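You operate a simulated robot arm through the tools that you are given. There is no shell and no other tool.

You run a simulated robot arm. Do the job below in one go: nothing can be reset, and whatever is moved stays where it is left.

Task
Raise bay C by two boards and keep the Film board on top.
Fine: from the rack the black board goes in, then the green mesh board; all other boards stay.

The check looks at the end state, three seconds after you hand in, the way a careful person would. Anything else that was tipped, shoved, dropped, spilled or broken makes it a failure.

Robot
A 6-joint arm with a fingered hand on a trunk, on a base that drives. Base frame: it is fixed to the floor where the robot stands at the start and does not move with it; the origin is under the middle of the robot, x ahead of it, y to its left, z up. Units: mm, rad, N and s.
With the tool pointing down near the work surface it reaches from about 480 to 940 mm from the robot's upright axis, wherever it stands. Its first joint turns from -2.897 to 2.897 rad. Places, roughly: beige board [-2250, 750, 500]; black board [-2500, 1250, 750]; brown board [-3500, 2000, 250]; mesh board with a blue frame [-3000, 1500, 250]; mesh board with a green frame [-2500, 1250, 750]; mesh board with a grey frame [-1750, 250, 750]; mesh board with a purple frame [-1750, 250, 250]; mesh board with a red frame [-1750, 250, 500]; name board marked Caps [-3500, 2000, 500]; name board marked Film [-3000, 1500, 500]; name board marked Foam [-1750, 250, 500]; name board marked White paper [-2250, 750, 500]; plain grey board [-3500, 2000, 500]; slot of bay B [-2100, 700, 300]; slot of bay C [-3100, 1600, 300]; teal board [-2250, 750, 250]. Payload 5 kg.
Tool frame: the origin (TCP) lies between the finger pads and is the grasp point; the fingertips stand 43 mm ahead of it; z points along the fingers, y is the line along which they close. The gripper opens to 144 mm. The gripper's body begins 50 mm behind the TCP. The gripper is a hand of 5 fingers: y runs from the thumb to the fingers, the wrist lies at [-21, -133, -233] in the tool frame, and closing takes about 1.5 s.
Orientation is told as [roll, pitch, yaw] about the base's x, y, z axes, in that order, counted from this pose: with the fingers straight down and the wrist toward the robot, the tool's x, y and z point along [0, 1, 0], [1, 0, 0] and [0, 0, -1] of the base frame.

Tools
- The arm moves only by the tool nudge_tool. Its argument "targets" is a list of rows, each an object (a shift or turn left out is 0, a gripper value left out holds the last) with "hand": the opening in per cent of the stroke, from 0 (shut) to 100 (fully open); "delta_pos": the shift along the base's x, y, z in mm, a list of three; "rot": the turn, a rotation vector about the base's x, y, z in rad, a list of three. In form: [{"hand": hand, "delta_pos": [tx, ty, tz], "rot": [rx, ry, rz]}, ...]. A call has 1 to 20 rows; each row shifts and turns the commanded pose from where the row before left it. Each row takes 0.2 s and may step no farther than 50 mm and 0.15 rad from the row before; otherwise, or with a gripper value out of range, the whole call is refused. A pose out of reach is approached as far as the arm can. The call stops where the force on the tool passes 40 N (or 10 N more than at its start, if that is more) or the arm is blocked; 0.2 s more then pass. The fingers move at their own pace (about 72 mm/s each) and stop on an object; they squeeze with about 22 N. The grip force told is the motor's: it shows also when the fingers shut on nothing. Time passes only in rows, and 0.2 s behind the last, so rows that do not move let the fingers close. The reply holds the time, the measured pose of the TCP, the force on the tool along the base axes, the opening and the grip force, in the units named above and with some noise, with the torque about the TCP (base axes, N m) and any sound that the robot's microphone picked up.
- Cameras (640 x 400 px; columns grow to the right, rows downward): "scene" is now at [27.4, 141.3, 1346.8]; the picture's right is [-0.07, -1.00, 0.00], its down [-0.63, 0.04, -0.78] and it looks along [0.78, -0.06, -0.63] (base axes); focal length 251 px, centre (320, 200). "wrist" rides on the gripper at [86, -109, -168] in the tool frame; the picture's right is [-0.80, 0.28, -0.53], its down [-0.54, -0.73, 0.42] and it looks along [-0.27, 0.63, 0.73] (tool axes); focal length 275 px, centre (320, 200). There is no depth. A picture from a camera that has moved, and an enlarged one, comes with that camera's place and axes in the base frame and with its lens. The place of the scene camera against the robot may be out by one fixed shift of up to 18 mm in any direction.
- capture(camera): a new picture of that camera. It takes no simulated time.
- raise_lower(by): slides the trunk up (or, below 0, down) by that many mm; the arm and the scene camera ride with it, the base frame stays. It gives what a move gives, with no picture.
- base_move(legs): drives the robot by 1 to 6 legs, each [ahead, left, turn to the left] in mm, mm and rad, along the robot's own axes; the way and the turn of a leg run together, so that a leg with both is an arc; at most 1500 mm and 3.142 rad a leg. The arm and the cameras ride along, it lands a little off, and it stops where it bumps. It gives what a move gives.
- preshape(shape): the hand has 5 fingers and takes this shape, open, in about a second: jaw (thumb against the fingers, like two jaws); tri (thumb and two fingers); tip (a fingertip pinch); poke (one finger out to press); point (the index stretched); flat (the hand flat); cup (the hand cupped); fist (a fist). The gripper value then closes the fingers along that shape, each until it touches; the sizes above hold for jaw. It gives what a move gives, with no picture.
- aim_head(pan, tilt): turns the head with the scene camera to pan (to the left, within 2.705 rad either way) and tilt (down, from -0.506 to 1.204), counted from straight ahead of the robot. It gives what a move gives.
- zoom(camera, box): a new picture of the part [left, top, right, bottom] of that camera's present view, enlarged. It takes no simulated time.
- finish_job(): hands the job in; it is judged then, once.

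Nothing tells you exact positions but the pictures and the camera data. Unless the task says otherwise, let go and move clear before handing in.

The tools are called as a command line: name --argument value ..., lists and objects as JSON in quotes. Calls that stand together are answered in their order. nudge_tool: Moves the arm, as the interface text tells. Its arguments: {"type":"object","properties":{"targets":{"type":"array"}},"required":["targets"]} The other tools are called the same way: raise_lower (by) slides the trunk up or down; preshape (shape) gives the hand a shape; base_move (legs) drives the base; aim_head (pan, tilt) turns the head that bears the scene camera; capture (camera) takes a picture; zoom (camera, box) takes an enlarged picture of a part of a camera's view; finish_job () hands the job in.

At the start:

```text
t: 0.0
eef_pos: [537.2, -26.6, 694.5]
ee_rot: [-0.001, 0.0, 0.002]
wrist_force: [-0.3, -0.2, -0.3]
ft_torque: [-0.02, 0.01, -0.02]
finger_gap: 143.6
gripper_force: 0.0
shape: jaw
trunk travel left (down, up): [-275.0, 315.0]
robot x, y, heading: [-2.5, -0.5, 0.001]
head pan, tilt: [-0.072, 0.677]
```

scene: 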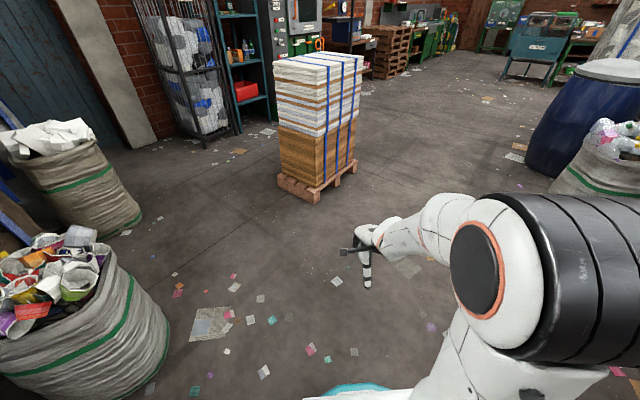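
wrist: 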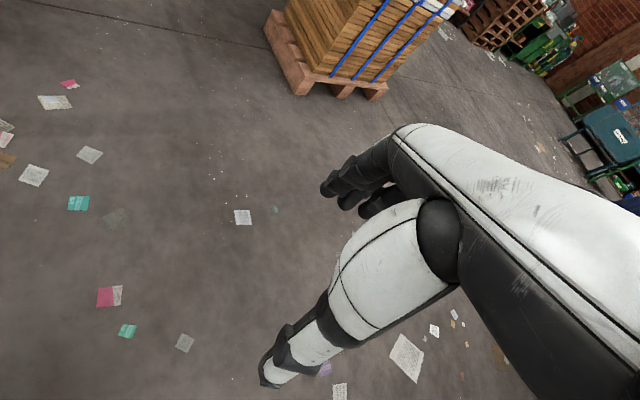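

I see a recycling hall floor with sacks and a paper bale ahead; the bays and rack should lie behind me to the left, around [-2500, 1250]. I turn the head there to look before moving anything.

aim_head --pan 2.6 --tilt 0.3

capture --camera "scene"

```text
t: 2.4
eef_pos: [537.4, -27.3, 695.9]
ee_rot: [0.0, 0.0, 0.001]
wrist_force: [0.9, -0.6, -0.2]
ft_torque: [-0.02, -0.04, -0.02]
finger_gap: 143.7
gripper_force: 0.0
shape: jaw
trunk travel left (down, up): [-275.0, 315.0]
robot x, y, heading: [-2.7, 1.6, -0.002]
head pan, tilt: [2.601, 0.3]
```

```text
taken
camera scene: at [-138.2, 195.6, 1381.0], right [0.52, 0.86, 0.0], down [0.25, -0.15, -0.96], along [-0.82, 0.49, -0.3], focal length 251 px, centre (320, 200)
```

scene: 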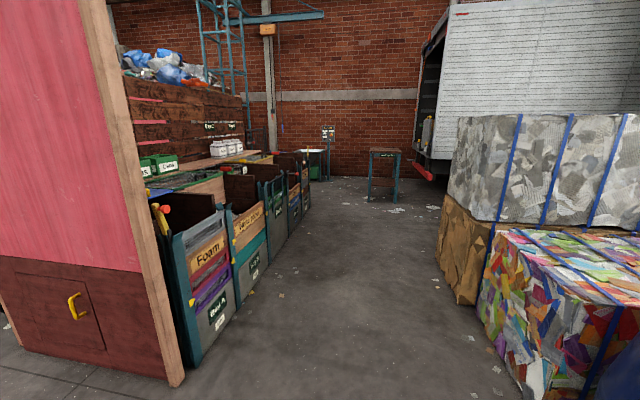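

I see a row of bays on the left of an aisle, with boards slotted in their fronts (Foam, White paper, ...), behind a pink partition. I look closer.

zoom --camera "scene" --box '[140, 110, 340, 380]'

zoom --camera "scene" --box '[220, 130, 340, 250]'

```text
1.48 times, centred on (240, 245) of scene
camera zoom: at [-138.2, 195.6, 1381.0], right [0.52, 0.86, 0.0], down [0.25, -0.15, -0.96], along [-0.82, 0.49, -0.3], focal length 372 px, centre (438, 133)
```

zoom: 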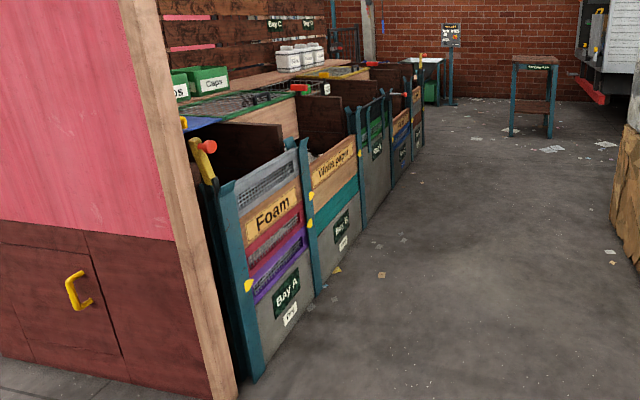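

```text
3.33 times, centred on (280, 190) of scene
camera zoom: at [-138.2, 195.6, 1381.0], right [0.52, 0.86, 0.0], down [0.25, -0.15, -0.96], along [-0.82, 0.49, -0.3], focal length 838 px, centre (453, 233)
```

zoom: 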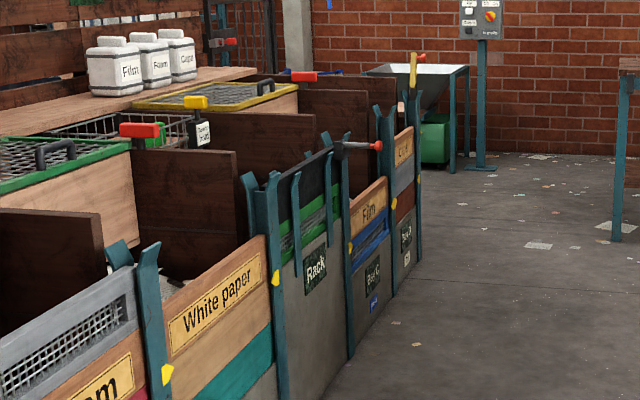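

The bays run along a 45° line with an aisle about 1.6 m wide in front. Before I drive backwards to the left, I check the area beside me for obstacles.

aim_head --pan 1.6 --tilt 0.6

capture --camera "scene"

aim_head --pan 2.5 --tilt 0.8

capture --camera "scene"

```text
t: 3.6
eef_pos: [537.4, -27.3, 695.3]
ee_rot: [0.001, 0.0, 0.001]
wrist_force: [-0.1, 0.3, 0.2]
ft_torque: [0.0, -0.01, 0.04]
finger_gap: 143.5
gripper_force: 0.0
shape: jaw
trunk travel left (down, up): [-275.0, 315.0]
robot x, y, heading: [-4.9, -2.1, -0.003]
head pan, tilt: [1.6, 0.6]
```

```text
taken
camera scene: at [-60.8, 235.8, 1353.5], right [1.0, 0.03, 0.0], down [0.02, -0.56, -0.83], along [-0.03, 0.82, -0.56], focal length 251 px, centre (320, 200)
```

scene: 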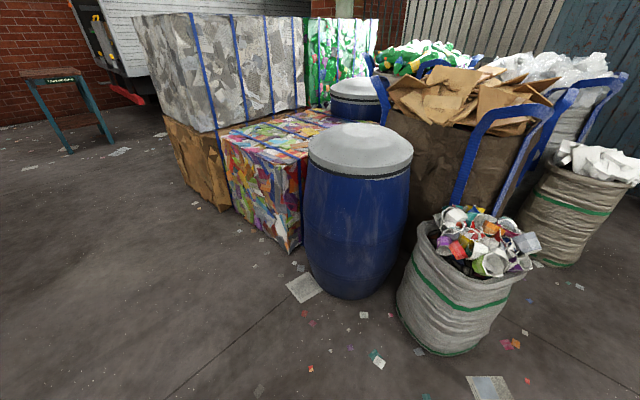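

```text
t: 4.8
eef_pos: [538.0, -27.9, 694.9]
ee_rot: [0.001, 0.0, 0.0]
wrist_force: [0.4, 0.0, 0.2]
ft_torque: [0.0, 0.0, 0.0]
finger_gap: 143.6
gripper_force: 0.0
shape: jaw
trunk travel left (down, up): [-275.0, 315.0]
robot x, y, heading: [0.0, 3.0, 0.001]
head pan, tilt: [2.499, 0.799]
```

```text
taken
camera scene: at [-122.7, 195.8, 1336.6], right [0.6, 0.8, 0.0], down [0.57, -0.43, -0.7], along [-0.56, 0.42, -0.72], focal length 251 px, centre (320, 200)
```

scene: 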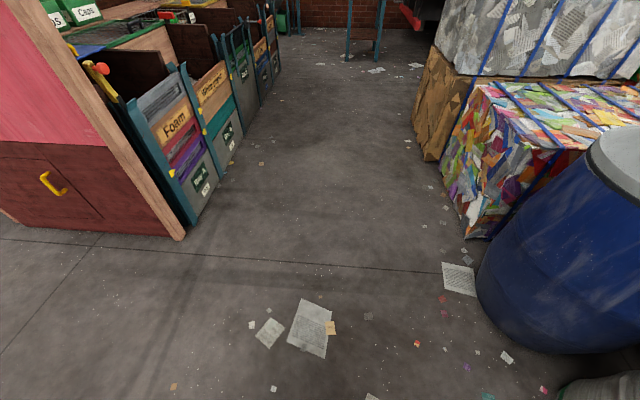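

The way backwards-left down the aisle is clear (barrel and bales on one side, bays on the other). I drive to the aisle's middle line and turn to face the bays.

base_move --legs '[[-650, 500, 0], [-650, 520, 0], [0, 0, -2.356]]'

aim_head --pan -0.6 --tilt 0.4

capture --camera "scene"

```text
t: 18.9
eef_pos: [-1701.0, 654.6, 694.7]
ee_rot: [-0.001, -0.001, -2.351]
wrist_force: [0.0, -0.2, -0.5]
ft_torque: [-0.05, 0.01, 0.0]
finger_gap: 143.7
gripper_force: 0.1
shape: jaw
trunk travel left (down, up): [-275.0, 315.0]
robot x, y, heading: [-1301.0, 1018.8, -2.349]
head pan, tilt: [2.499, 0.799]
```

```text
t: 21.5
eef_pos: [-1700.8, 655.0, 695.5]
ee_rot: [0.0, -0.001, -2.351]
wrist_force: [1.1, 0.1, 0.1]
ft_torque: [0.03, 0.04, -0.01]
finger_gap: 143.6
gripper_force: 0.1
shape: jaw
trunk travel left (down, up): [-275.0, 315.0]
robot x, y, heading: [-1297.3, 1019.1, -2.353]
head pan, tilt: [-0.6, 0.4]
```

```text
taken
camera scene: at [-1238.9, 924.6, 1371.7], right [-0.19, 0.98, 0.0], down [0.38, 0.07, -0.92], along [-0.9, -0.17, -0.39], focal length 251 px, centre (320, 200)
```

scene: 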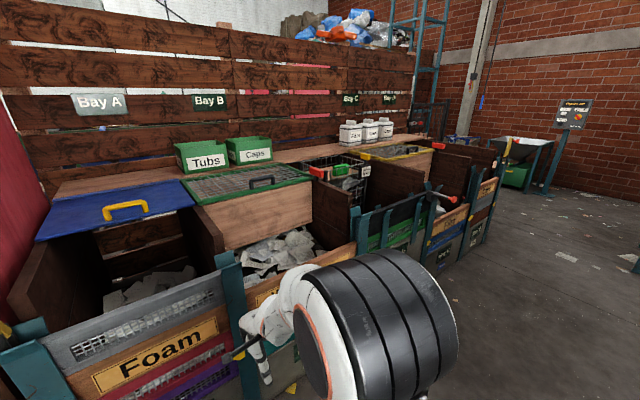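

I'm in the aisle facing bays A/B; the rack and bay C are further to my right. I shift right to stand before them and look closely.

base_move --legs '[[0, -1250, 0]]'

aim_head --pan -0.3 --tilt 0.6

capture --camera "scene"

capture --camera "wrist"

```text
t: 27.8
eef_pos: [-2581.7, 1525.3, 694.4]
ee_rot: [0.002, 0.0, -2.353]
wrist_force: [0.1, -0.7, 0.7]
ft_torque: [-0.01, -0.01, 0.01]
finger_gap: 143.3
gripper_force: 0.0
shape: jaw
trunk travel left (down, up): [-275.0, 315.0]
robot x, y, heading: [-2186.1, 1890.5, -2.355]
head pan, tilt: [-0.6, 0.4]
```

```text
t: 28.6
eef_pos: [-2581.4, 1525.0, 693.4]
ee_rot: [-0.002, 0.0, -2.352]
wrist_force: [0.0, 0.7, 0.3]
ft_torque: [-0.01, 0.02, 0.0]
finger_gap: 143.7
gripper_force: 0.2
shape: jaw
trunk travel left (down, up): [-275.0, 315.0]
robot x, y, heading: [-2184.1, 1888.4, -2.352]
head pan, tilt: [-0.3, 0.6]
```

```text
taken
camera scene: at [-2107.4, 1772.1, 1353.5], right [-0.47, 0.88, 0.0], down [0.5, 0.27, -0.83], along [-0.73, -0.39, -0.56], focal length 251 px, centre (320, 200)
```

scene: 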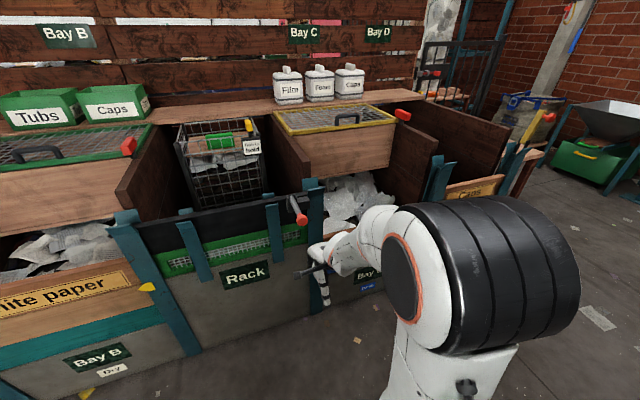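

```text
taken
camera wrist: at [-2443.5, 1542.3, 862.4], right [-0.77, 0.36, 0.53], down [0.12, 0.9, -0.42], along [-0.63, -0.26, -0.73], focal length 275 px, centre (320, 200)
```

wrist: 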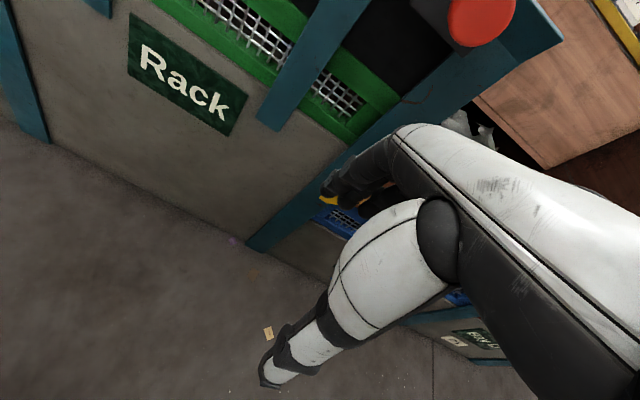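

The rack holds the black board over the green mesh board behind hook posts; the arm hides bay C. I shift further right to see bay C's slot clearly, including the red-knobbed lever on the post.

base_move --legs '[[0, -650, 0]]'

aim_head --pan 0.25 --tilt 0.6

capture --camera "scene"

capture --camera "wrist"

```text
t: 32.2
eef_pos: [-3043.7, 1980.3, 694.5]
ee_rot: [0.0, 0.0, -2.346]
wrist_force: [0.4, -0.4, 1.5]
ft_torque: [-0.01, -0.01, 0.03]
finger_gap: 143.4
gripper_force: 0.1
shape: jaw
trunk travel left (down, up): [-275.0, 315.0]
robot x, y, heading: [-2648.0, 2347.1, -2.351]
head pan, tilt: [-0.3, 0.6]
```

```text
t: 33.2
eef_pos: [-3043.4, 1981.6, 694.8]
ee_rot: [0.0, 0.0, -2.347]
wrist_force: [0.0, 0.4, 0.3]
ft_torque: [-0.01, 0.04, -0.02]
finger_gap: 143.6
gripper_force: 0.0
shape: jaw
trunk travel left (down, up): [-275.0, 315.0]
robot x, y, heading: [-2647.9, 2345.9, -2.345]
head pan, tilt: [0.25, 0.6]
```

```text
taken
camera scene: at [-2536.3, 2193.3, 1353.5], right [-0.86, 0.5, 0.0], down [0.28, 0.49, -0.83], along [-0.41, -0.71, -0.56], focal length 251 px, centre (320, 200)
```

scene: 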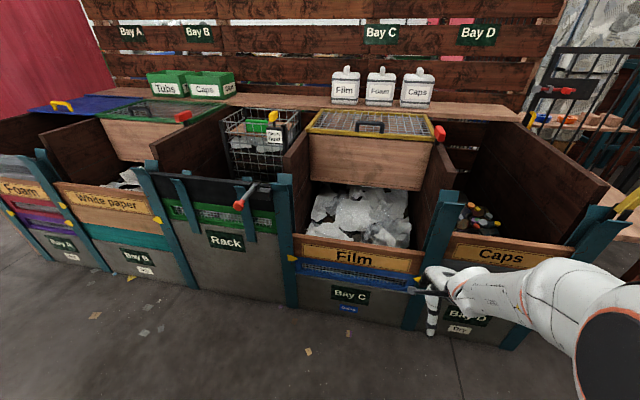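

```text
taken
camera wrist: at [-2904.9, 1996.7, 862.4], right [-0.77, 0.35, 0.53], down [0.12, 0.9, -0.42], along [-0.63, -0.26, -0.73], focal length 275 px, centre (320, 200)
```

wrist: 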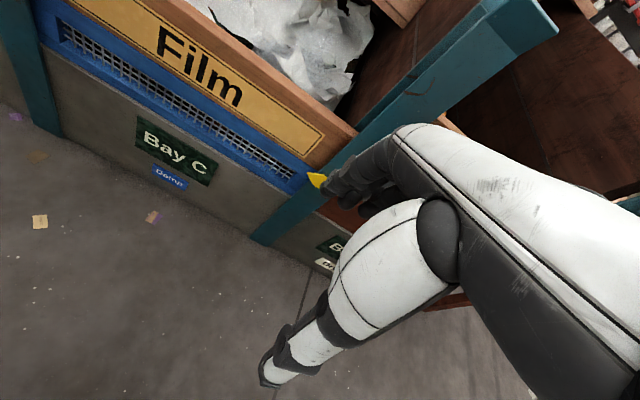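

Now I see the rack (black over green mesh) and bay C (Film on the blue mesh board) clearly. I zoom in on the slots, the lever and the yellow markers.

zoom --camera "scene" --box '[130, 150, 310, 310]'

zoom --camera "scene" --box '[270, 160, 480, 330]'

zoom --camera "scene" --box '[200, 160, 300, 250]'

zoom --camera "scene" --box '[300, 100, 460, 200]'

```text
2.50 times, centred on (220, 230) of scene
camera zoom: at [-2536.3, 2193.3, 1353.5], right [-0.86, 0.5, 0.0], down [0.28, 0.49, -0.83], along [-0.41, -0.71, -0.56], focal length 628 px, centre (570, 125)
```

zoom: 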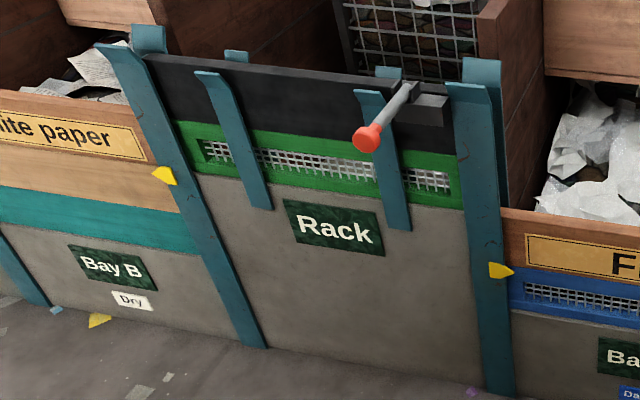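

```text
2.35 times, centred on (375, 245) of scene
camera zoom: at [-2536.3, 2193.3, 1353.5], right [-0.86, 0.5, 0.0], down [0.28, 0.49, -0.83], along [-0.41, -0.71, -0.56], focal length 591 px, centre (191, 94)
```

zoom: 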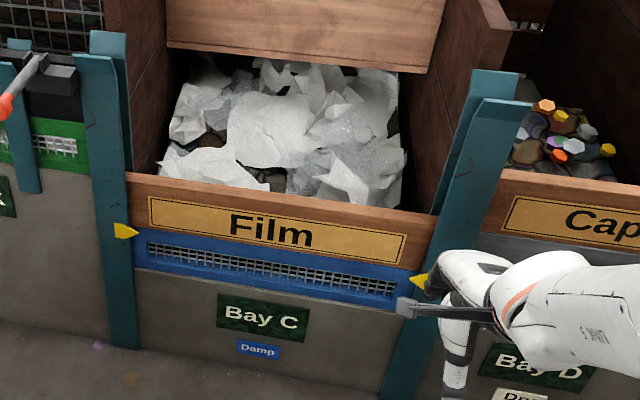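

```text
4.44 times, centred on (250, 205) of scene
camera zoom: at [-2536.3, 2193.3, 1353.5], right [-0.86, 0.5, 0.0], down [0.28, 0.49, -0.83], along [-0.41, -0.71, -0.56], focal length 1117 px, centre (631, 178)
```

zoom: 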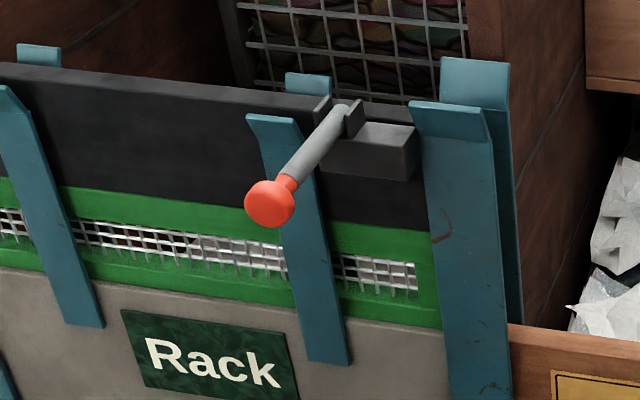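

```text
4.00 times, centred on (380, 150) of scene
camera zoom: at [-2536.3, 2193.3, 1353.5], right [-0.86, 0.5, 0.0], down [0.28, 0.49, -0.83], along [-0.41, -0.71, -0.56], focal length 1005 px, centre (80, 400)
```

zoom: 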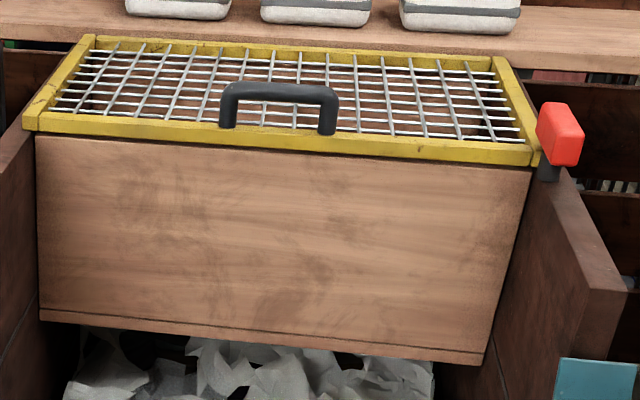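

I've worked out the layout: the bays' front line runs at about 138.7°, boards are ~128 mm high, rack boards top at z≈813 and Film tops at z≈548. I square up to the front and move back to the rack to inspect its red-knobbed lever.

base_move --legs '[[0, 0, 0.053], [0, 480, 0]]'

aim_head --pan 0.0 --tilt 0.6

capture --camera "scene"

capture --camera "wrist"

```text
t: 36.4
eef_pos: [-2666.0, 1644.3, 695.0]
ee_rot: [0.001, -0.001, -2.288]
wrist_force: [-0.1, 0.2, 0.1]
ft_torque: [-0.04, 0.0, 0.0]
finger_gap: 143.6
gripper_force: 0.1
shape: jaw
trunk travel left (down, up): [-275.0, 315.0]
robot x, y, heading: [-2290.5, 2028.8, -2.291]
head pan, tilt: [0.25, 0.6]
```

```text
t: 37.2
eef_pos: [-2665.3, 1645.3, 695.0]
ee_rot: [0.002, 0.001, -2.29]
wrist_force: [-0.6, 0.7, -0.3]
ft_torque: [0.0, -0.01, 0.03]
finger_gap: 144.0
gripper_force: 0.1
shape: jaw
trunk travel left (down, up): [-275.0, 315.0]
robot x, y, heading: [-2291.0, 2030.3, -2.286]
head pan, tilt: [0.0, 0.6]
```

```text
taken
camera scene: at [-2190.7, 1899.3, 1353.5], right [-0.75, 0.66, 0.0], down [0.37, 0.43, -0.83], along [-0.54, -0.62, -0.56], focal length 251 px, centre (320, 200)
```

scene: 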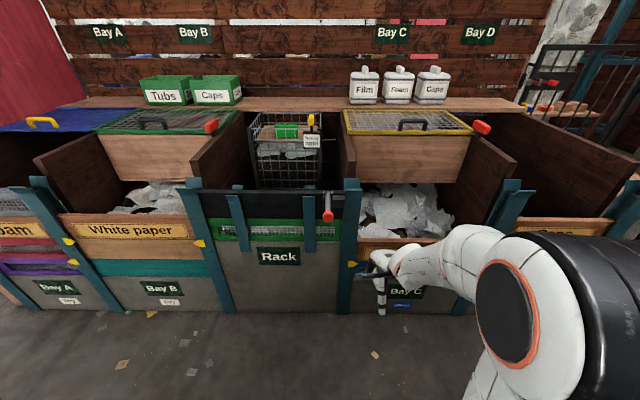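

```text
taken
camera wrist: at [-2529.1, 1670.0, 862.4], right [-0.79, 0.31, 0.53], down [0.07, 0.9, -0.42], along [-0.61, -0.3, -0.73], focal length 275 px, centre (320, 200)
```

wrist: 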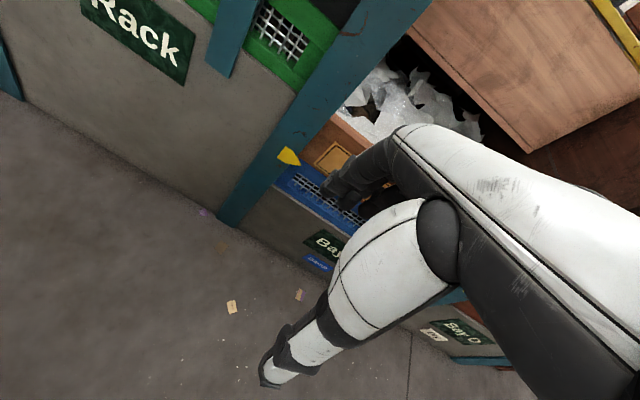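

The front now lies square in the picture. I zoom on the lever and the rack.

zoom --camera "scene" --box '[290, 170, 370, 240]'

zoom --camera "scene" --box '[180, 170, 360, 320]'

zoom --camera "scene" --box '[240, 100, 360, 200]'

```text
5.71 times, centred on (330, 205) of scene
camera zoom: at [-2190.7, 1899.3, 1353.5], right [-0.75, 0.66, 0.0], down [0.37, 0.43, -0.83], along [-0.54, -0.62, -0.56], focal length 1436 px, centre (263, 171)
```

zoom: 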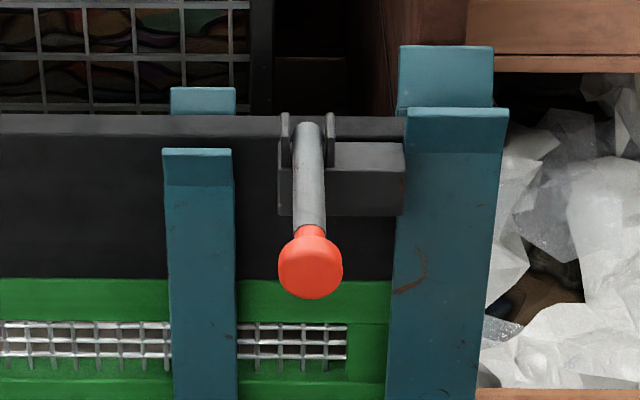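

```text
2.67 times, centred on (270, 245) of scene
camera zoom: at [-2190.7, 1899.3, 1353.5], right [-0.75, 0.66, 0.0], down [0.37, 0.43, -0.83], along [-0.54, -0.62, -0.56], focal length 670 px, centre (453, 80)
```

zoom: 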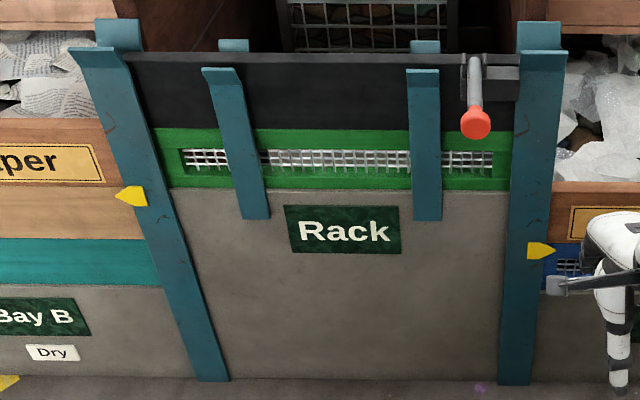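

```text
4.00 times, centred on (300, 150) of scene
camera zoom: at [-2190.7, 1899.3, 1353.5], right [-0.75, 0.66, 0.0], down [0.37, 0.43, -0.83], along [-0.54, -0.62, -0.56], focal length 1005 px, centre (400, 400)
```

zoom: 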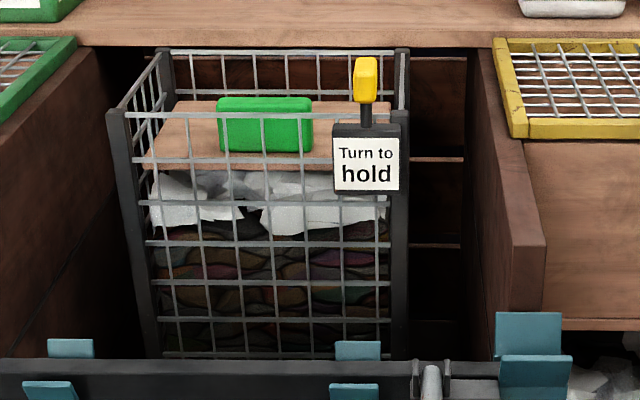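

The knob sits about 140 mm in front of the rack's right post at z≈825 and its pivot is level with the black board's top, so it looks like a hold-down clamp. I bring the wrist camera over it for a close look.

nudge_tool --targets '[{"delta_pos": [0, 0, 45]}, {"delta_pos": [0, 0, 45]}, {"delta_pos": [0, 0, 45]}, {"delta_pos": [0, 0, 45]}, {"delta_pos": [0, 0, 45]}, {"delta_pos": [-7, -30, 0]}, {"delta_pos": [-7, -30, 0]}, {"delta_pos": [-7, -30, 0]}, {"delta_pos": [-7, -30, 0]}]'

capture --camera "wrist"

capture --camera "scene"

```text
t: 39.2
eef_pos: [-2694.8, 1526.9, 921.1]
ee_rot: [0.001, -0.001, -2.291]
wrist_force: [-0.5, 0.9, 0.2]
ft_torque: [-0.05, 0.01, 0.04]
finger_gap: 143.8
gripper_force: 0.1
shape: jaw
trunk travel left (down, up): [-275.0, 315.0]
robot x, y, heading: [-2288.0, 2032.0, -2.293]
head pan, tilt: [0.0, 0.6]
```

```text
taken
camera wrist: at [-2557.5, 1550.6, 1086.7], right [-0.79, 0.31, 0.53], down [0.07, 0.9, -0.42], along [-0.61, -0.3, -0.73], focal length 275 px, centre (320, 200)
```

wrist: 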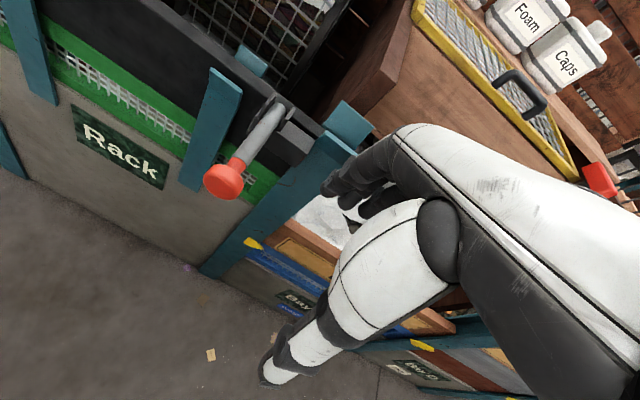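

```text
taken
camera scene: at [-2190.7, 1899.6, 1353.5], right [-0.75, 0.66, 0.0], down [0.37, 0.42, -0.83], along [-0.54, -0.62, -0.56], focal length 251 px, centre (320, 200)
```

scene: 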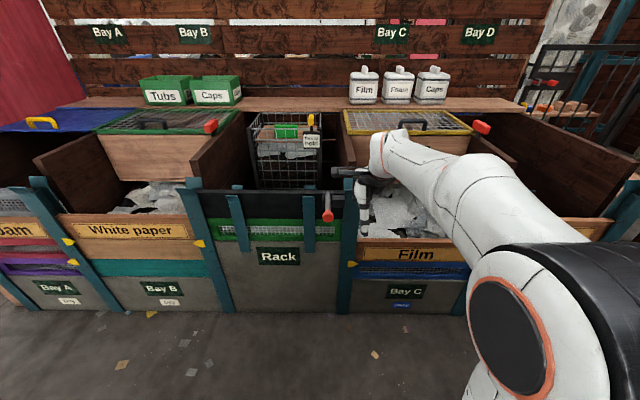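

zoom --camera "wrist" --box '[180, 50, 360, 220]'

zoom --camera "wrist" --box '[0, 0, 200, 160]'

```text
2.35 times, centred on (270, 135) of wrist
camera zoom: at [-2557.5, 1550.6, 1086.7], right [-0.79, 0.31, 0.53], down [0.07, 0.9, -0.42], along [-0.61, -0.3, -0.73], focal length 648 px, centre (438, 353)
```

zoom: 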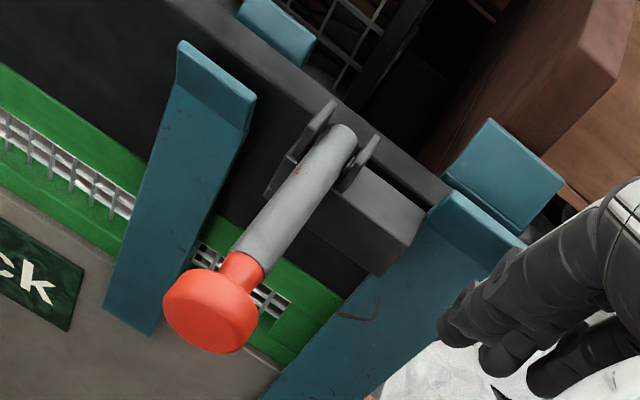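

```text
2.50 times, centred on (100, 80) of wrist
camera zoom: at [-2557.5, 1550.6, 1086.7], right [-0.79, 0.31, 0.53], down [0.07, 0.9, -0.42], along [-0.61, -0.3, -0.73], focal length 688 px, centre (870, 500)
```

zoom: 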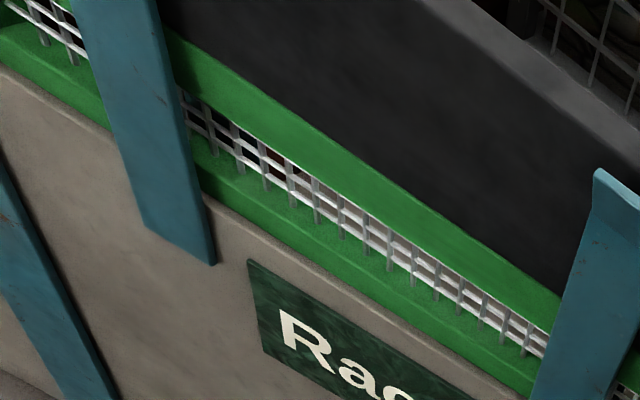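

The lever's fork sits on a block fixed to the right post, with the rod pointing straight out at me. I raise the trunk to look down on it and see whether anything reaches over the black board.

raise_lower --by 300

aim_head --pan -0.1 --tilt 0.9

capture --camera "scene"

```text
t: 42.2
eef_pos: [-2694.7, 1525.4, 1219.5]
ee_rot: [-0.001, -0.001, -2.289]
wrist_force: [-0.8, 0.1, 0.4]
ft_torque: [0.05, 0.03, -0.01]
finger_gap: 143.9
gripper_force: 0.0
shape: jaw
trunk travel left (down, up): [-575.0, 15.0]
robot x, y, heading: [-2286.9, 2029.9, -2.287]
head pan, tilt: [0.0, 0.6]
```

```text
t: 43.0
eef_pos: [-2694.7, 1527.7, 1219.3]
ee_rot: [-0.001, 0.0, -2.291]
wrist_force: [-0.3, -0.2, 0.6]
ft_torque: [-0.02, -0.01, 0.05]
finger_gap: 143.9
gripper_force: 0.0
shape: jaw
trunk travel left (down, up): [-575.0, 15.0]
robot x, y, heading: [-2289.4, 2030.6, -2.294]
head pan, tilt: [-0.099, 0.901]
```

```text
taken
camera scene: at [-2187.7, 1914.2, 1628.8], right [-0.68, 0.73, 0.0], down [0.57, 0.54, -0.62], along [-0.45, -0.42, -0.78], focal length 251 px, centre (320, 200)
```

scene: 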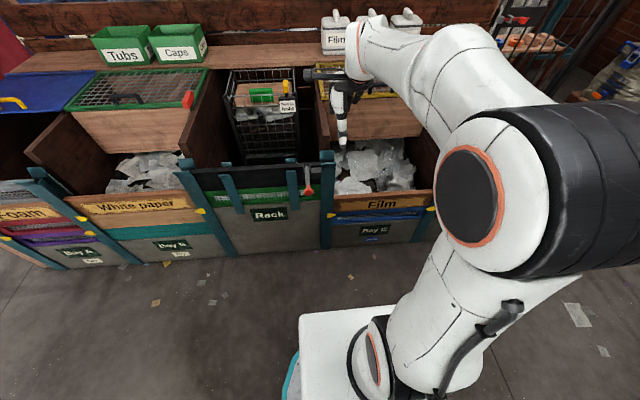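

zoom --camera "scene" --box '[280, 145, 350, 205]'

zoom --camera "scene" --box '[170, 145, 350, 260]'

zoom --camera "scene" --box '[310, 135, 450, 245]'

```text
6.67 times, centred on (315, 175) of scene
camera zoom: at [-2187.7, 1914.2, 1628.8], right [-0.68, 0.73, 0.0], down [0.57, 0.54, -0.62], along [-0.45, -0.42, -0.78], focal length 1675 px, centre (353, 367)
```

zoom: 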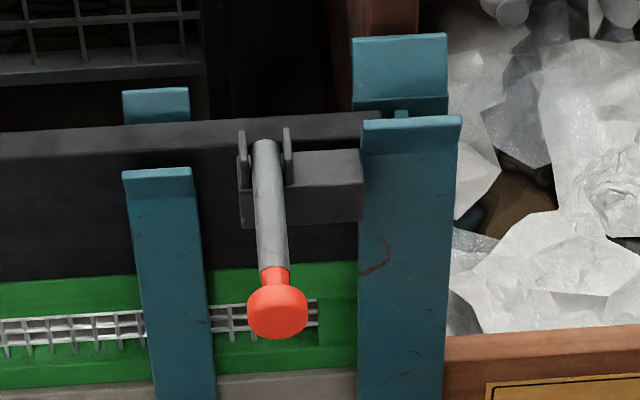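

```text
3.48 times, centred on (260, 202) of scene
camera zoom: at [-2187.7, 1914.2, 1628.8], right [-0.68, 0.73, 0.0], down [0.57, 0.54, -0.62], along [-0.45, -0.42, -0.78], focal length 874 px, centre (529, 191)
```

zoom: 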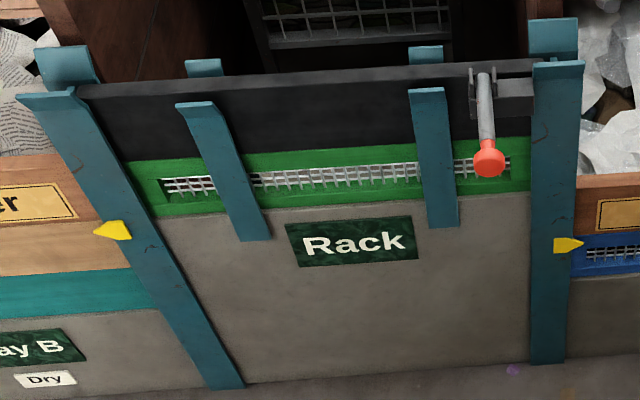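

```text
3.64 times, centred on (380, 190) of scene
camera zoom: at [-2187.7, 1914.2, 1628.8], right [-0.68, 0.73, 0.0], down [0.57, 0.54, -0.62], along [-0.45, -0.42, -0.78], focal length 914 px, centre (102, 236)
```

zoom: 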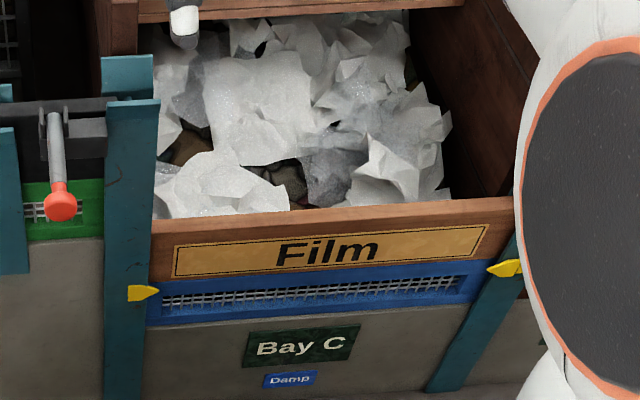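

Nothing of the lever reaches over the black board, so it seems swung open; I'll confirm with a gentle lift later. First I go to stand between bays C and D, to park the Film board on top of bay D's stack if it has room.

base_move --legs '[[0, -600, 0], [190, 0, 0]]'

aim_head --pan 0.0 --tilt 1.0

capture --camera "scene"

capture --camera "wrist"

```text
t: 47.5
eef_pos: [-3274.1, 1779.2, 1218.7]
ee_rot: [0.0, 0.002, -2.291]
wrist_force: [-0.6, -0.5, -0.1]
ft_torque: [0.08, -0.03, 0.01]
finger_gap: 143.6
gripper_force: 0.2
shape: jaw
trunk travel left (down, up): [-575.0, 15.0]
robot x, y, heading: [-2869.9, 2284.7, -2.29]
head pan, tilt: [-0.099, 0.901]
```

```text
t: 48.2
eef_pos: [-3274.0, 1780.2, 1216.7]
ee_rot: [0.001, -0.002, -2.29]
wrist_force: [0.1, -0.5, 0.3]
ft_torque: [0.02, 0.01, 0.03]
finger_gap: 143.9
gripper_force: 0.1
shape: jaw
trunk travel left (down, up): [-575.0, 15.0]
robot x, y, heading: [-2872.2, 2286.2, -2.288]
head pan, tilt: [0.0, 1.0]
```

```text
taken
camera scene: at [-2758.1, 2166.7, 1621.5], right [-0.75, 0.66, 0.0], down [0.55, 0.63, -0.54], along [-0.36, -0.41, -0.84], focal length 251 px, centre (320, 200)
```

scene: 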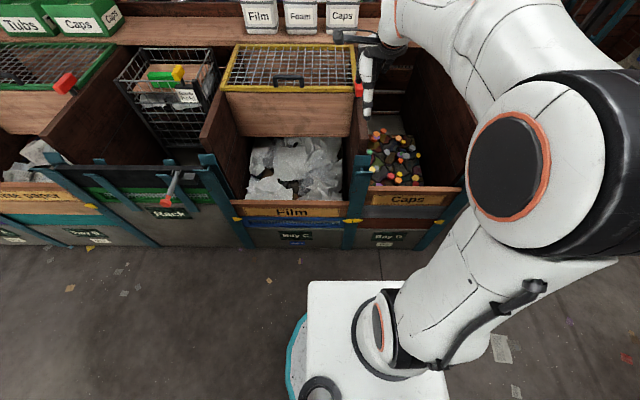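

```text
taken
camera wrist: at [-3136.8, 1803.7, 1386.6], right [-0.79, 0.31, 0.53], down [0.07, 0.9, -0.42], along [-0.61, -0.3, -0.73], focal length 275 px, centre (320, 200)
```

wrist: 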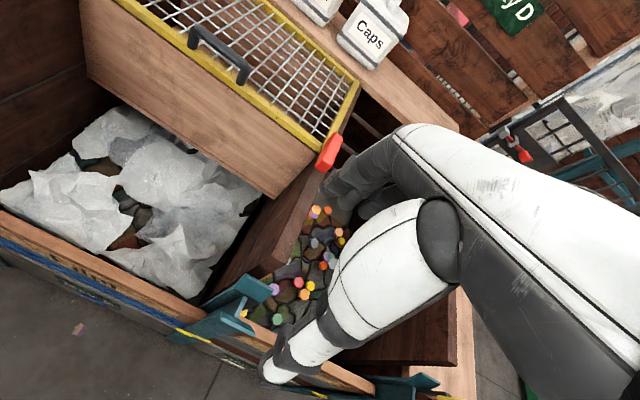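

I'm now between C and D, about 660 mm from the front. I zoom on the slots of C and D to measure them.

zoom --camera "scene" --box '[195, 140, 375, 255]'

zoom --camera "scene" --box '[335, 130, 485, 255]'

zoom --camera "wrist" --box '[0, 200, 280, 400]'

```text
3.48 times, centred on (285, 198) of scene
camera zoom: at [-2758.1, 2166.7, 1621.5], right [-0.75, 0.66, 0.0], down [0.55, 0.63, -0.54], along [-0.36, -0.41, -0.84], focal length 874 px, centre (442, 209)
```

zoom: 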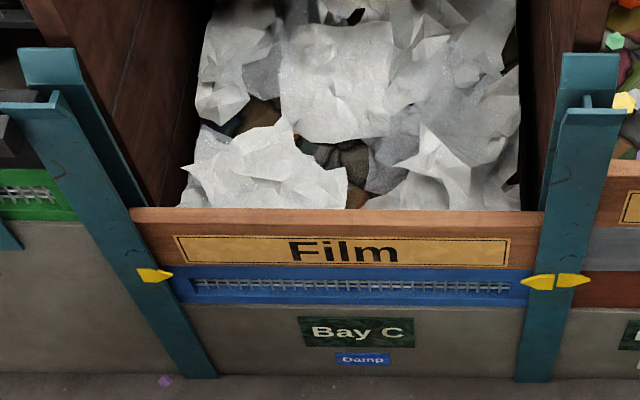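

```text
3.20 times, centred on (410, 192) of scene
camera zoom: at [-2758.1, 2166.7, 1621.5], right [-0.75, 0.66, 0.0], down [0.55, 0.63, -0.54], along [-0.36, -0.41, -0.84], focal length 804 px, centre (32, 224)
```

zoom: 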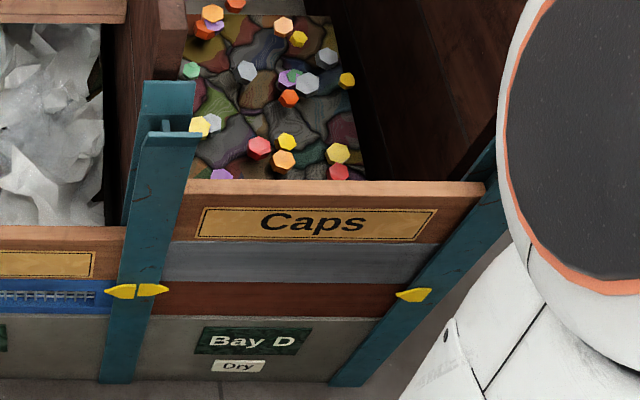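

```text
2.00 times, centred on (140, 300) of wrist
camera zoom: at [-3136.8, 1803.7, 1386.6], right [-0.79, 0.31, 0.53], down [0.07, 0.9, -0.42], along [-0.61, -0.3, -0.73], focal length 551 px, centre (680, 0)
```

zoom: 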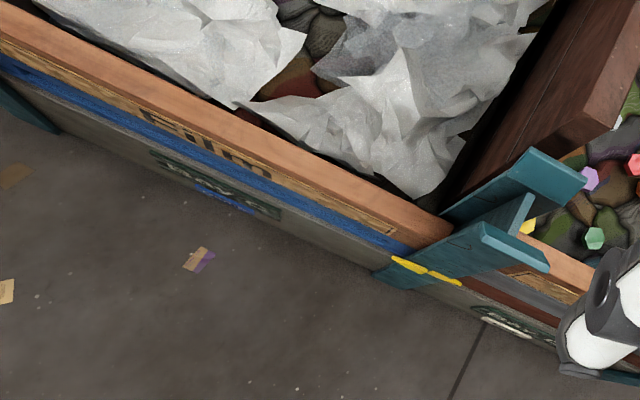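

zoom --camera "scene" --box '[195, 150, 255, 225]'

zoom --camera "scene" --box '[325, 145, 385, 220]'

zoom --camera "scene" --box '[420, 160, 490, 240]'

```text
5.33 times, centred on (225, 188) of scene
camera zoom: at [-2758.1, 2166.7, 1621.5], right [-0.75, 0.66, 0.0], down [0.55, 0.63, -0.54], along [-0.36, -0.41, -0.84], focal length 1340 px, centre (827, 267)
```

zoom: 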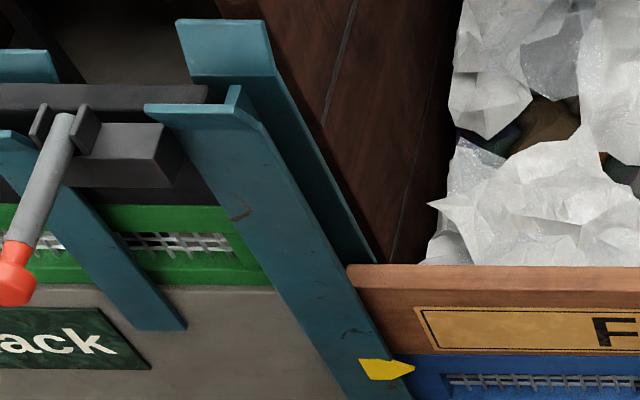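

```text
5.33 times, centred on (355, 182) of scene
camera zoom: at [-2758.1, 2166.7, 1621.5], right [-0.75, 0.66, 0.0], down [0.55, 0.63, -0.54], along [-0.36, -0.41, -0.84], focal length 1340 px, centre (133, 293)
```

zoom: 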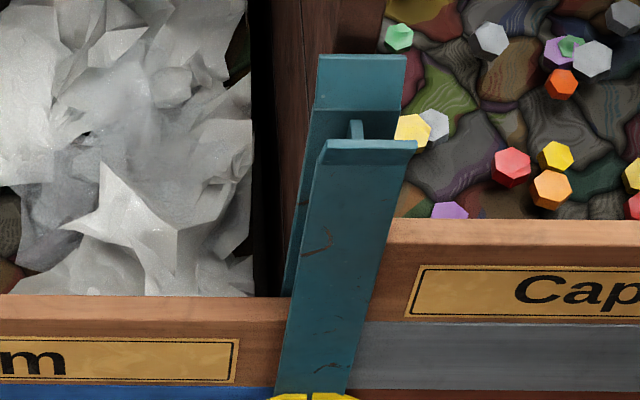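

```text
5.00 times, centred on (455, 200) of scene
camera zoom: at [-2758.1, 2166.7, 1621.5], right [-0.75, 0.66, 0.0], down [0.55, 0.63, -0.54], along [-0.36, -0.41, -0.84], focal length 1256 px, centre (-355, 200)
```

zoom: 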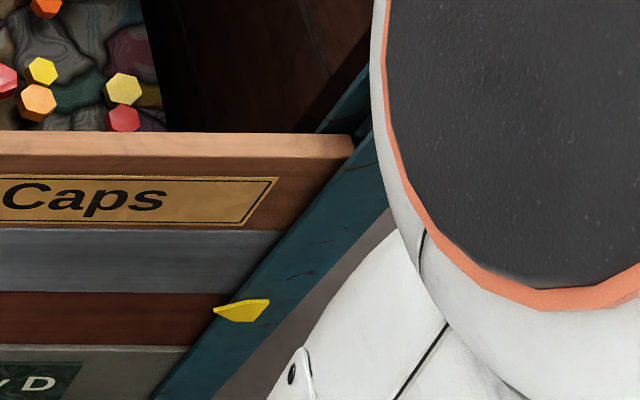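

Board height comes out near 120 mm, Film's top at z≈540, Caps' top at ≈660, post tops at ≈847, with flared guides, so D has room for one more board. I take tight zooms of the post tops to measure the bay pitch and line direction precisely.

zoom --camera "scene" --box '[200, 150, 232, 180]'

zoom --camera "scene" --box '[350, 150, 382, 180]'

zoom --camera "scene" --box '[20, 145, 120, 200]'

```text
13.33 times, centred on (216, 165) of scene
camera zoom: at [-2758.1, 2166.7, 1621.5], right [-0.75, 0.66, 0.0], down [0.55, 0.63, -0.54], along [-0.36, -0.41, -0.84], focal length 3351 px, centre (1707, 667)
```

zoom: 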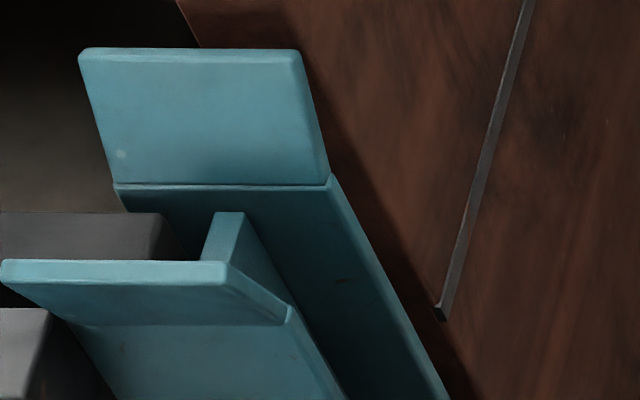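

```text
13.33 times, centred on (366, 165) of scene
camera zoom: at [-2758.1, 2166.7, 1621.5], right [-0.75, 0.66, 0.0], down [0.55, 0.63, -0.54], along [-0.36, -0.41, -0.84], focal length 3351 px, centre (-293, 667)
```

zoom: 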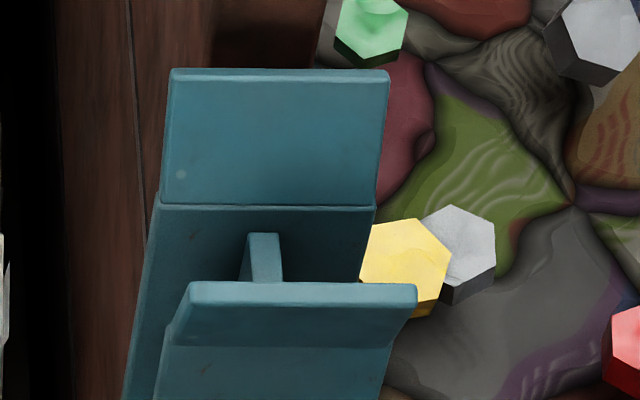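

```text
6.40 times, centred on (70, 172) of scene
camera zoom: at [-2758.1, 2166.7, 1621.5], right [-0.75, 0.66, 0.0], down [0.55, 0.63, -0.54], along [-0.36, -0.41, -0.84], focal length 1608 px, centre (1920, 376)
```

zoom: 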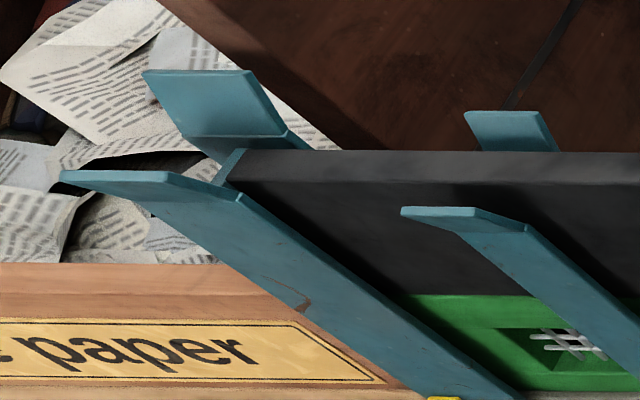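

The measurements agree: bay pitch is 650 mm, the channel is ~31 mm wide for ~25 mm boards, and the bay line is about 0.0125 rad off my heading. I lower the trunk, align the hand's yaw, and move it over the middle of the Film board.

raise_lower --by -200

nudge_tool --targets '[{"hand": 55, "delta_pos": [35, -33, 0], "rot": [0, 0, -0.0125]}, {"delta_pos": [35, -33, 0]}, {"delta_pos": [35, -33, 0]}, {"delta_pos": [35, -33, 0]}, {"delta_pos": [35, -33, 0]}, {"delta_pos": [10, -15, 0]}, {"delta_pos": [0, 0, -45]}, {"delta_pos": [0, 0, -45]}, {"delta_pos": [0, 0, -45]}, {"delta_pos": [0, 0, -45]}, {"delta_pos": [0, 0, -45]}, {"delta_pos": [0, 0, -45]}]'

capture --camera "wrist"

capture --camera "scene"

```text
t: 50.4
eef_pos: [-3273.5, 1778.4, 1018.5]
ee_rot: [-0.001, 0.0, -2.291]
wrist_force: [0.4, -0.5, 0.1]
ft_torque: [0.01, 0.02, -0.01]
finger_gap: 143.9
gripper_force: 0.2
shape: jaw
trunk travel left (down, up): [-375.0, 215.0]
robot x, y, heading: [-2869.6, 2287.1, -2.29]
head pan, tilt: [0.0, 1.0]
```

```text
t: 53.0
eef_pos: [-3089.9, 1599.4, 749.8]
ee_rot: [0.002, 0.0, -2.302]
wrist_force: [-0.5, 0.0, 1.5]
ft_torque: [0.03, 0.0, 0.02]
finger_gap: 79.5
gripper_force: 0.0
shape: jaw
trunk travel left (down, up): [-375.0, 215.0]
robot x, y, heading: [-2867.3, 2286.9, -2.288]
head pan, tilt: [0.0, 1.0]
```

```text
taken
camera wrist: at [-2952.1, 1622.6, 917.7], right [-0.78, 0.32, 0.53], down [0.08, 0.9, -0.42], along [-0.62, -0.29, -0.73], focal length 275 px, centre (320, 200)
```

wrist: 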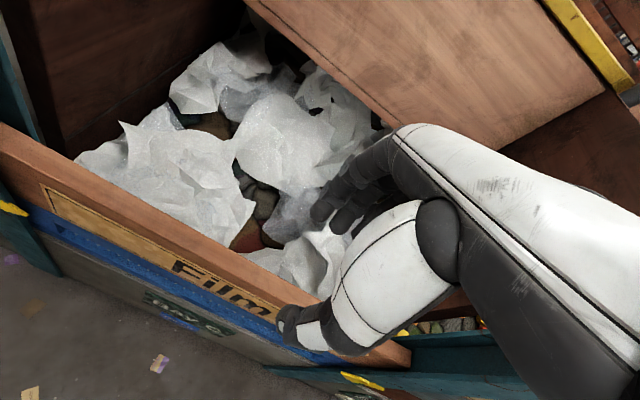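

```text
taken
camera scene: at [-2757.9, 2166.7, 1421.5], right [-0.75, 0.66, 0.0], down [0.55, 0.63, -0.54], along [-0.36, -0.41, -0.84], focal length 251 px, centre (320, 200)
```

scene: 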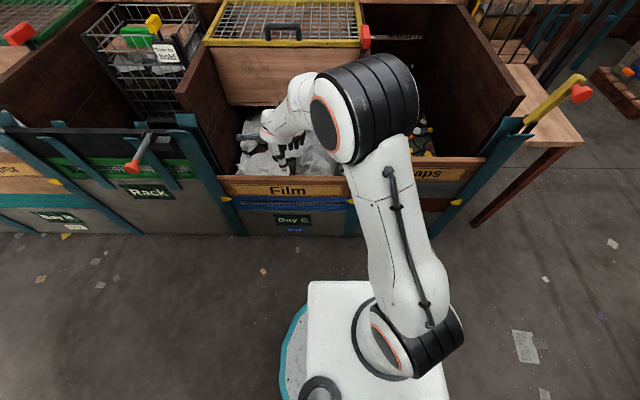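

The hand is over the Film board with thumb on my side and fingers behind. I zoom the wrist view to locate the board against the hand exactly.

zoom --camera "wrist" --box '[0, 110, 320, 310]'

zoom --camera "wrist" --box '[240, 200, 460, 380]'

zoom --camera "scene" --box '[220, 100, 360, 220]'

```text
2.00 times, centred on (160, 210) of wrist
camera zoom: at [-2952.1, 1622.6, 917.7], right [-0.78, 0.32, 0.53], down [0.08, 0.9, -0.42], along [-0.62, -0.29, -0.73], focal length 551 px, centre (640, 180)
```

zoom: 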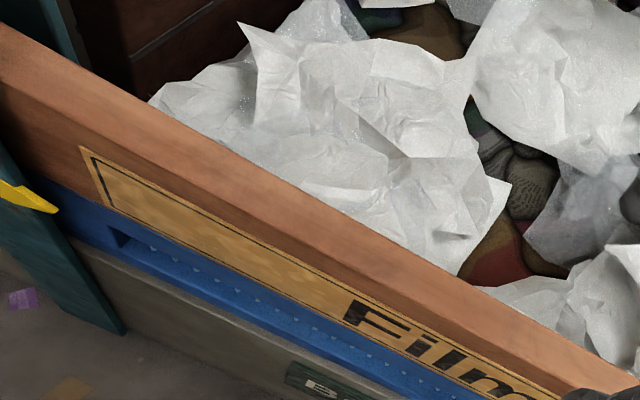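

```text
2.22 times, centred on (350, 290) of wrist
camera zoom: at [-2952.1, 1622.6, 917.7], right [-0.78, 0.32, 0.53], down [0.08, 0.9, -0.42], along [-0.62, -0.29, -0.73], focal length 612 px, centre (253, 0)
```

zoom: 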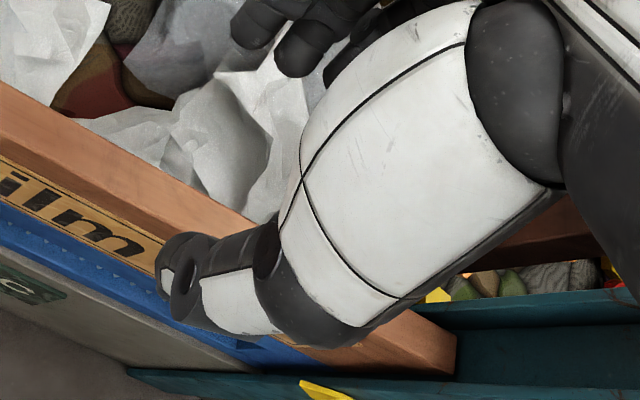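

```text
3.33 times, centred on (290, 160) of scene
camera zoom: at [-2757.9, 2166.7, 1421.5], right [-0.75, 0.66, 0.0], down [0.55, 0.63, -0.54], along [-0.36, -0.41, -0.84], focal length 838 px, centre (420, 333)
```

zoom: 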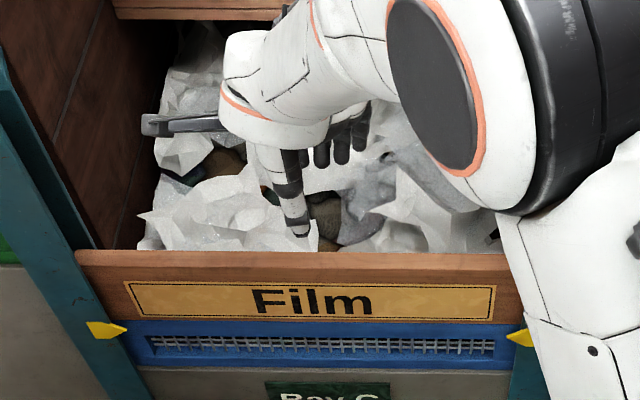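

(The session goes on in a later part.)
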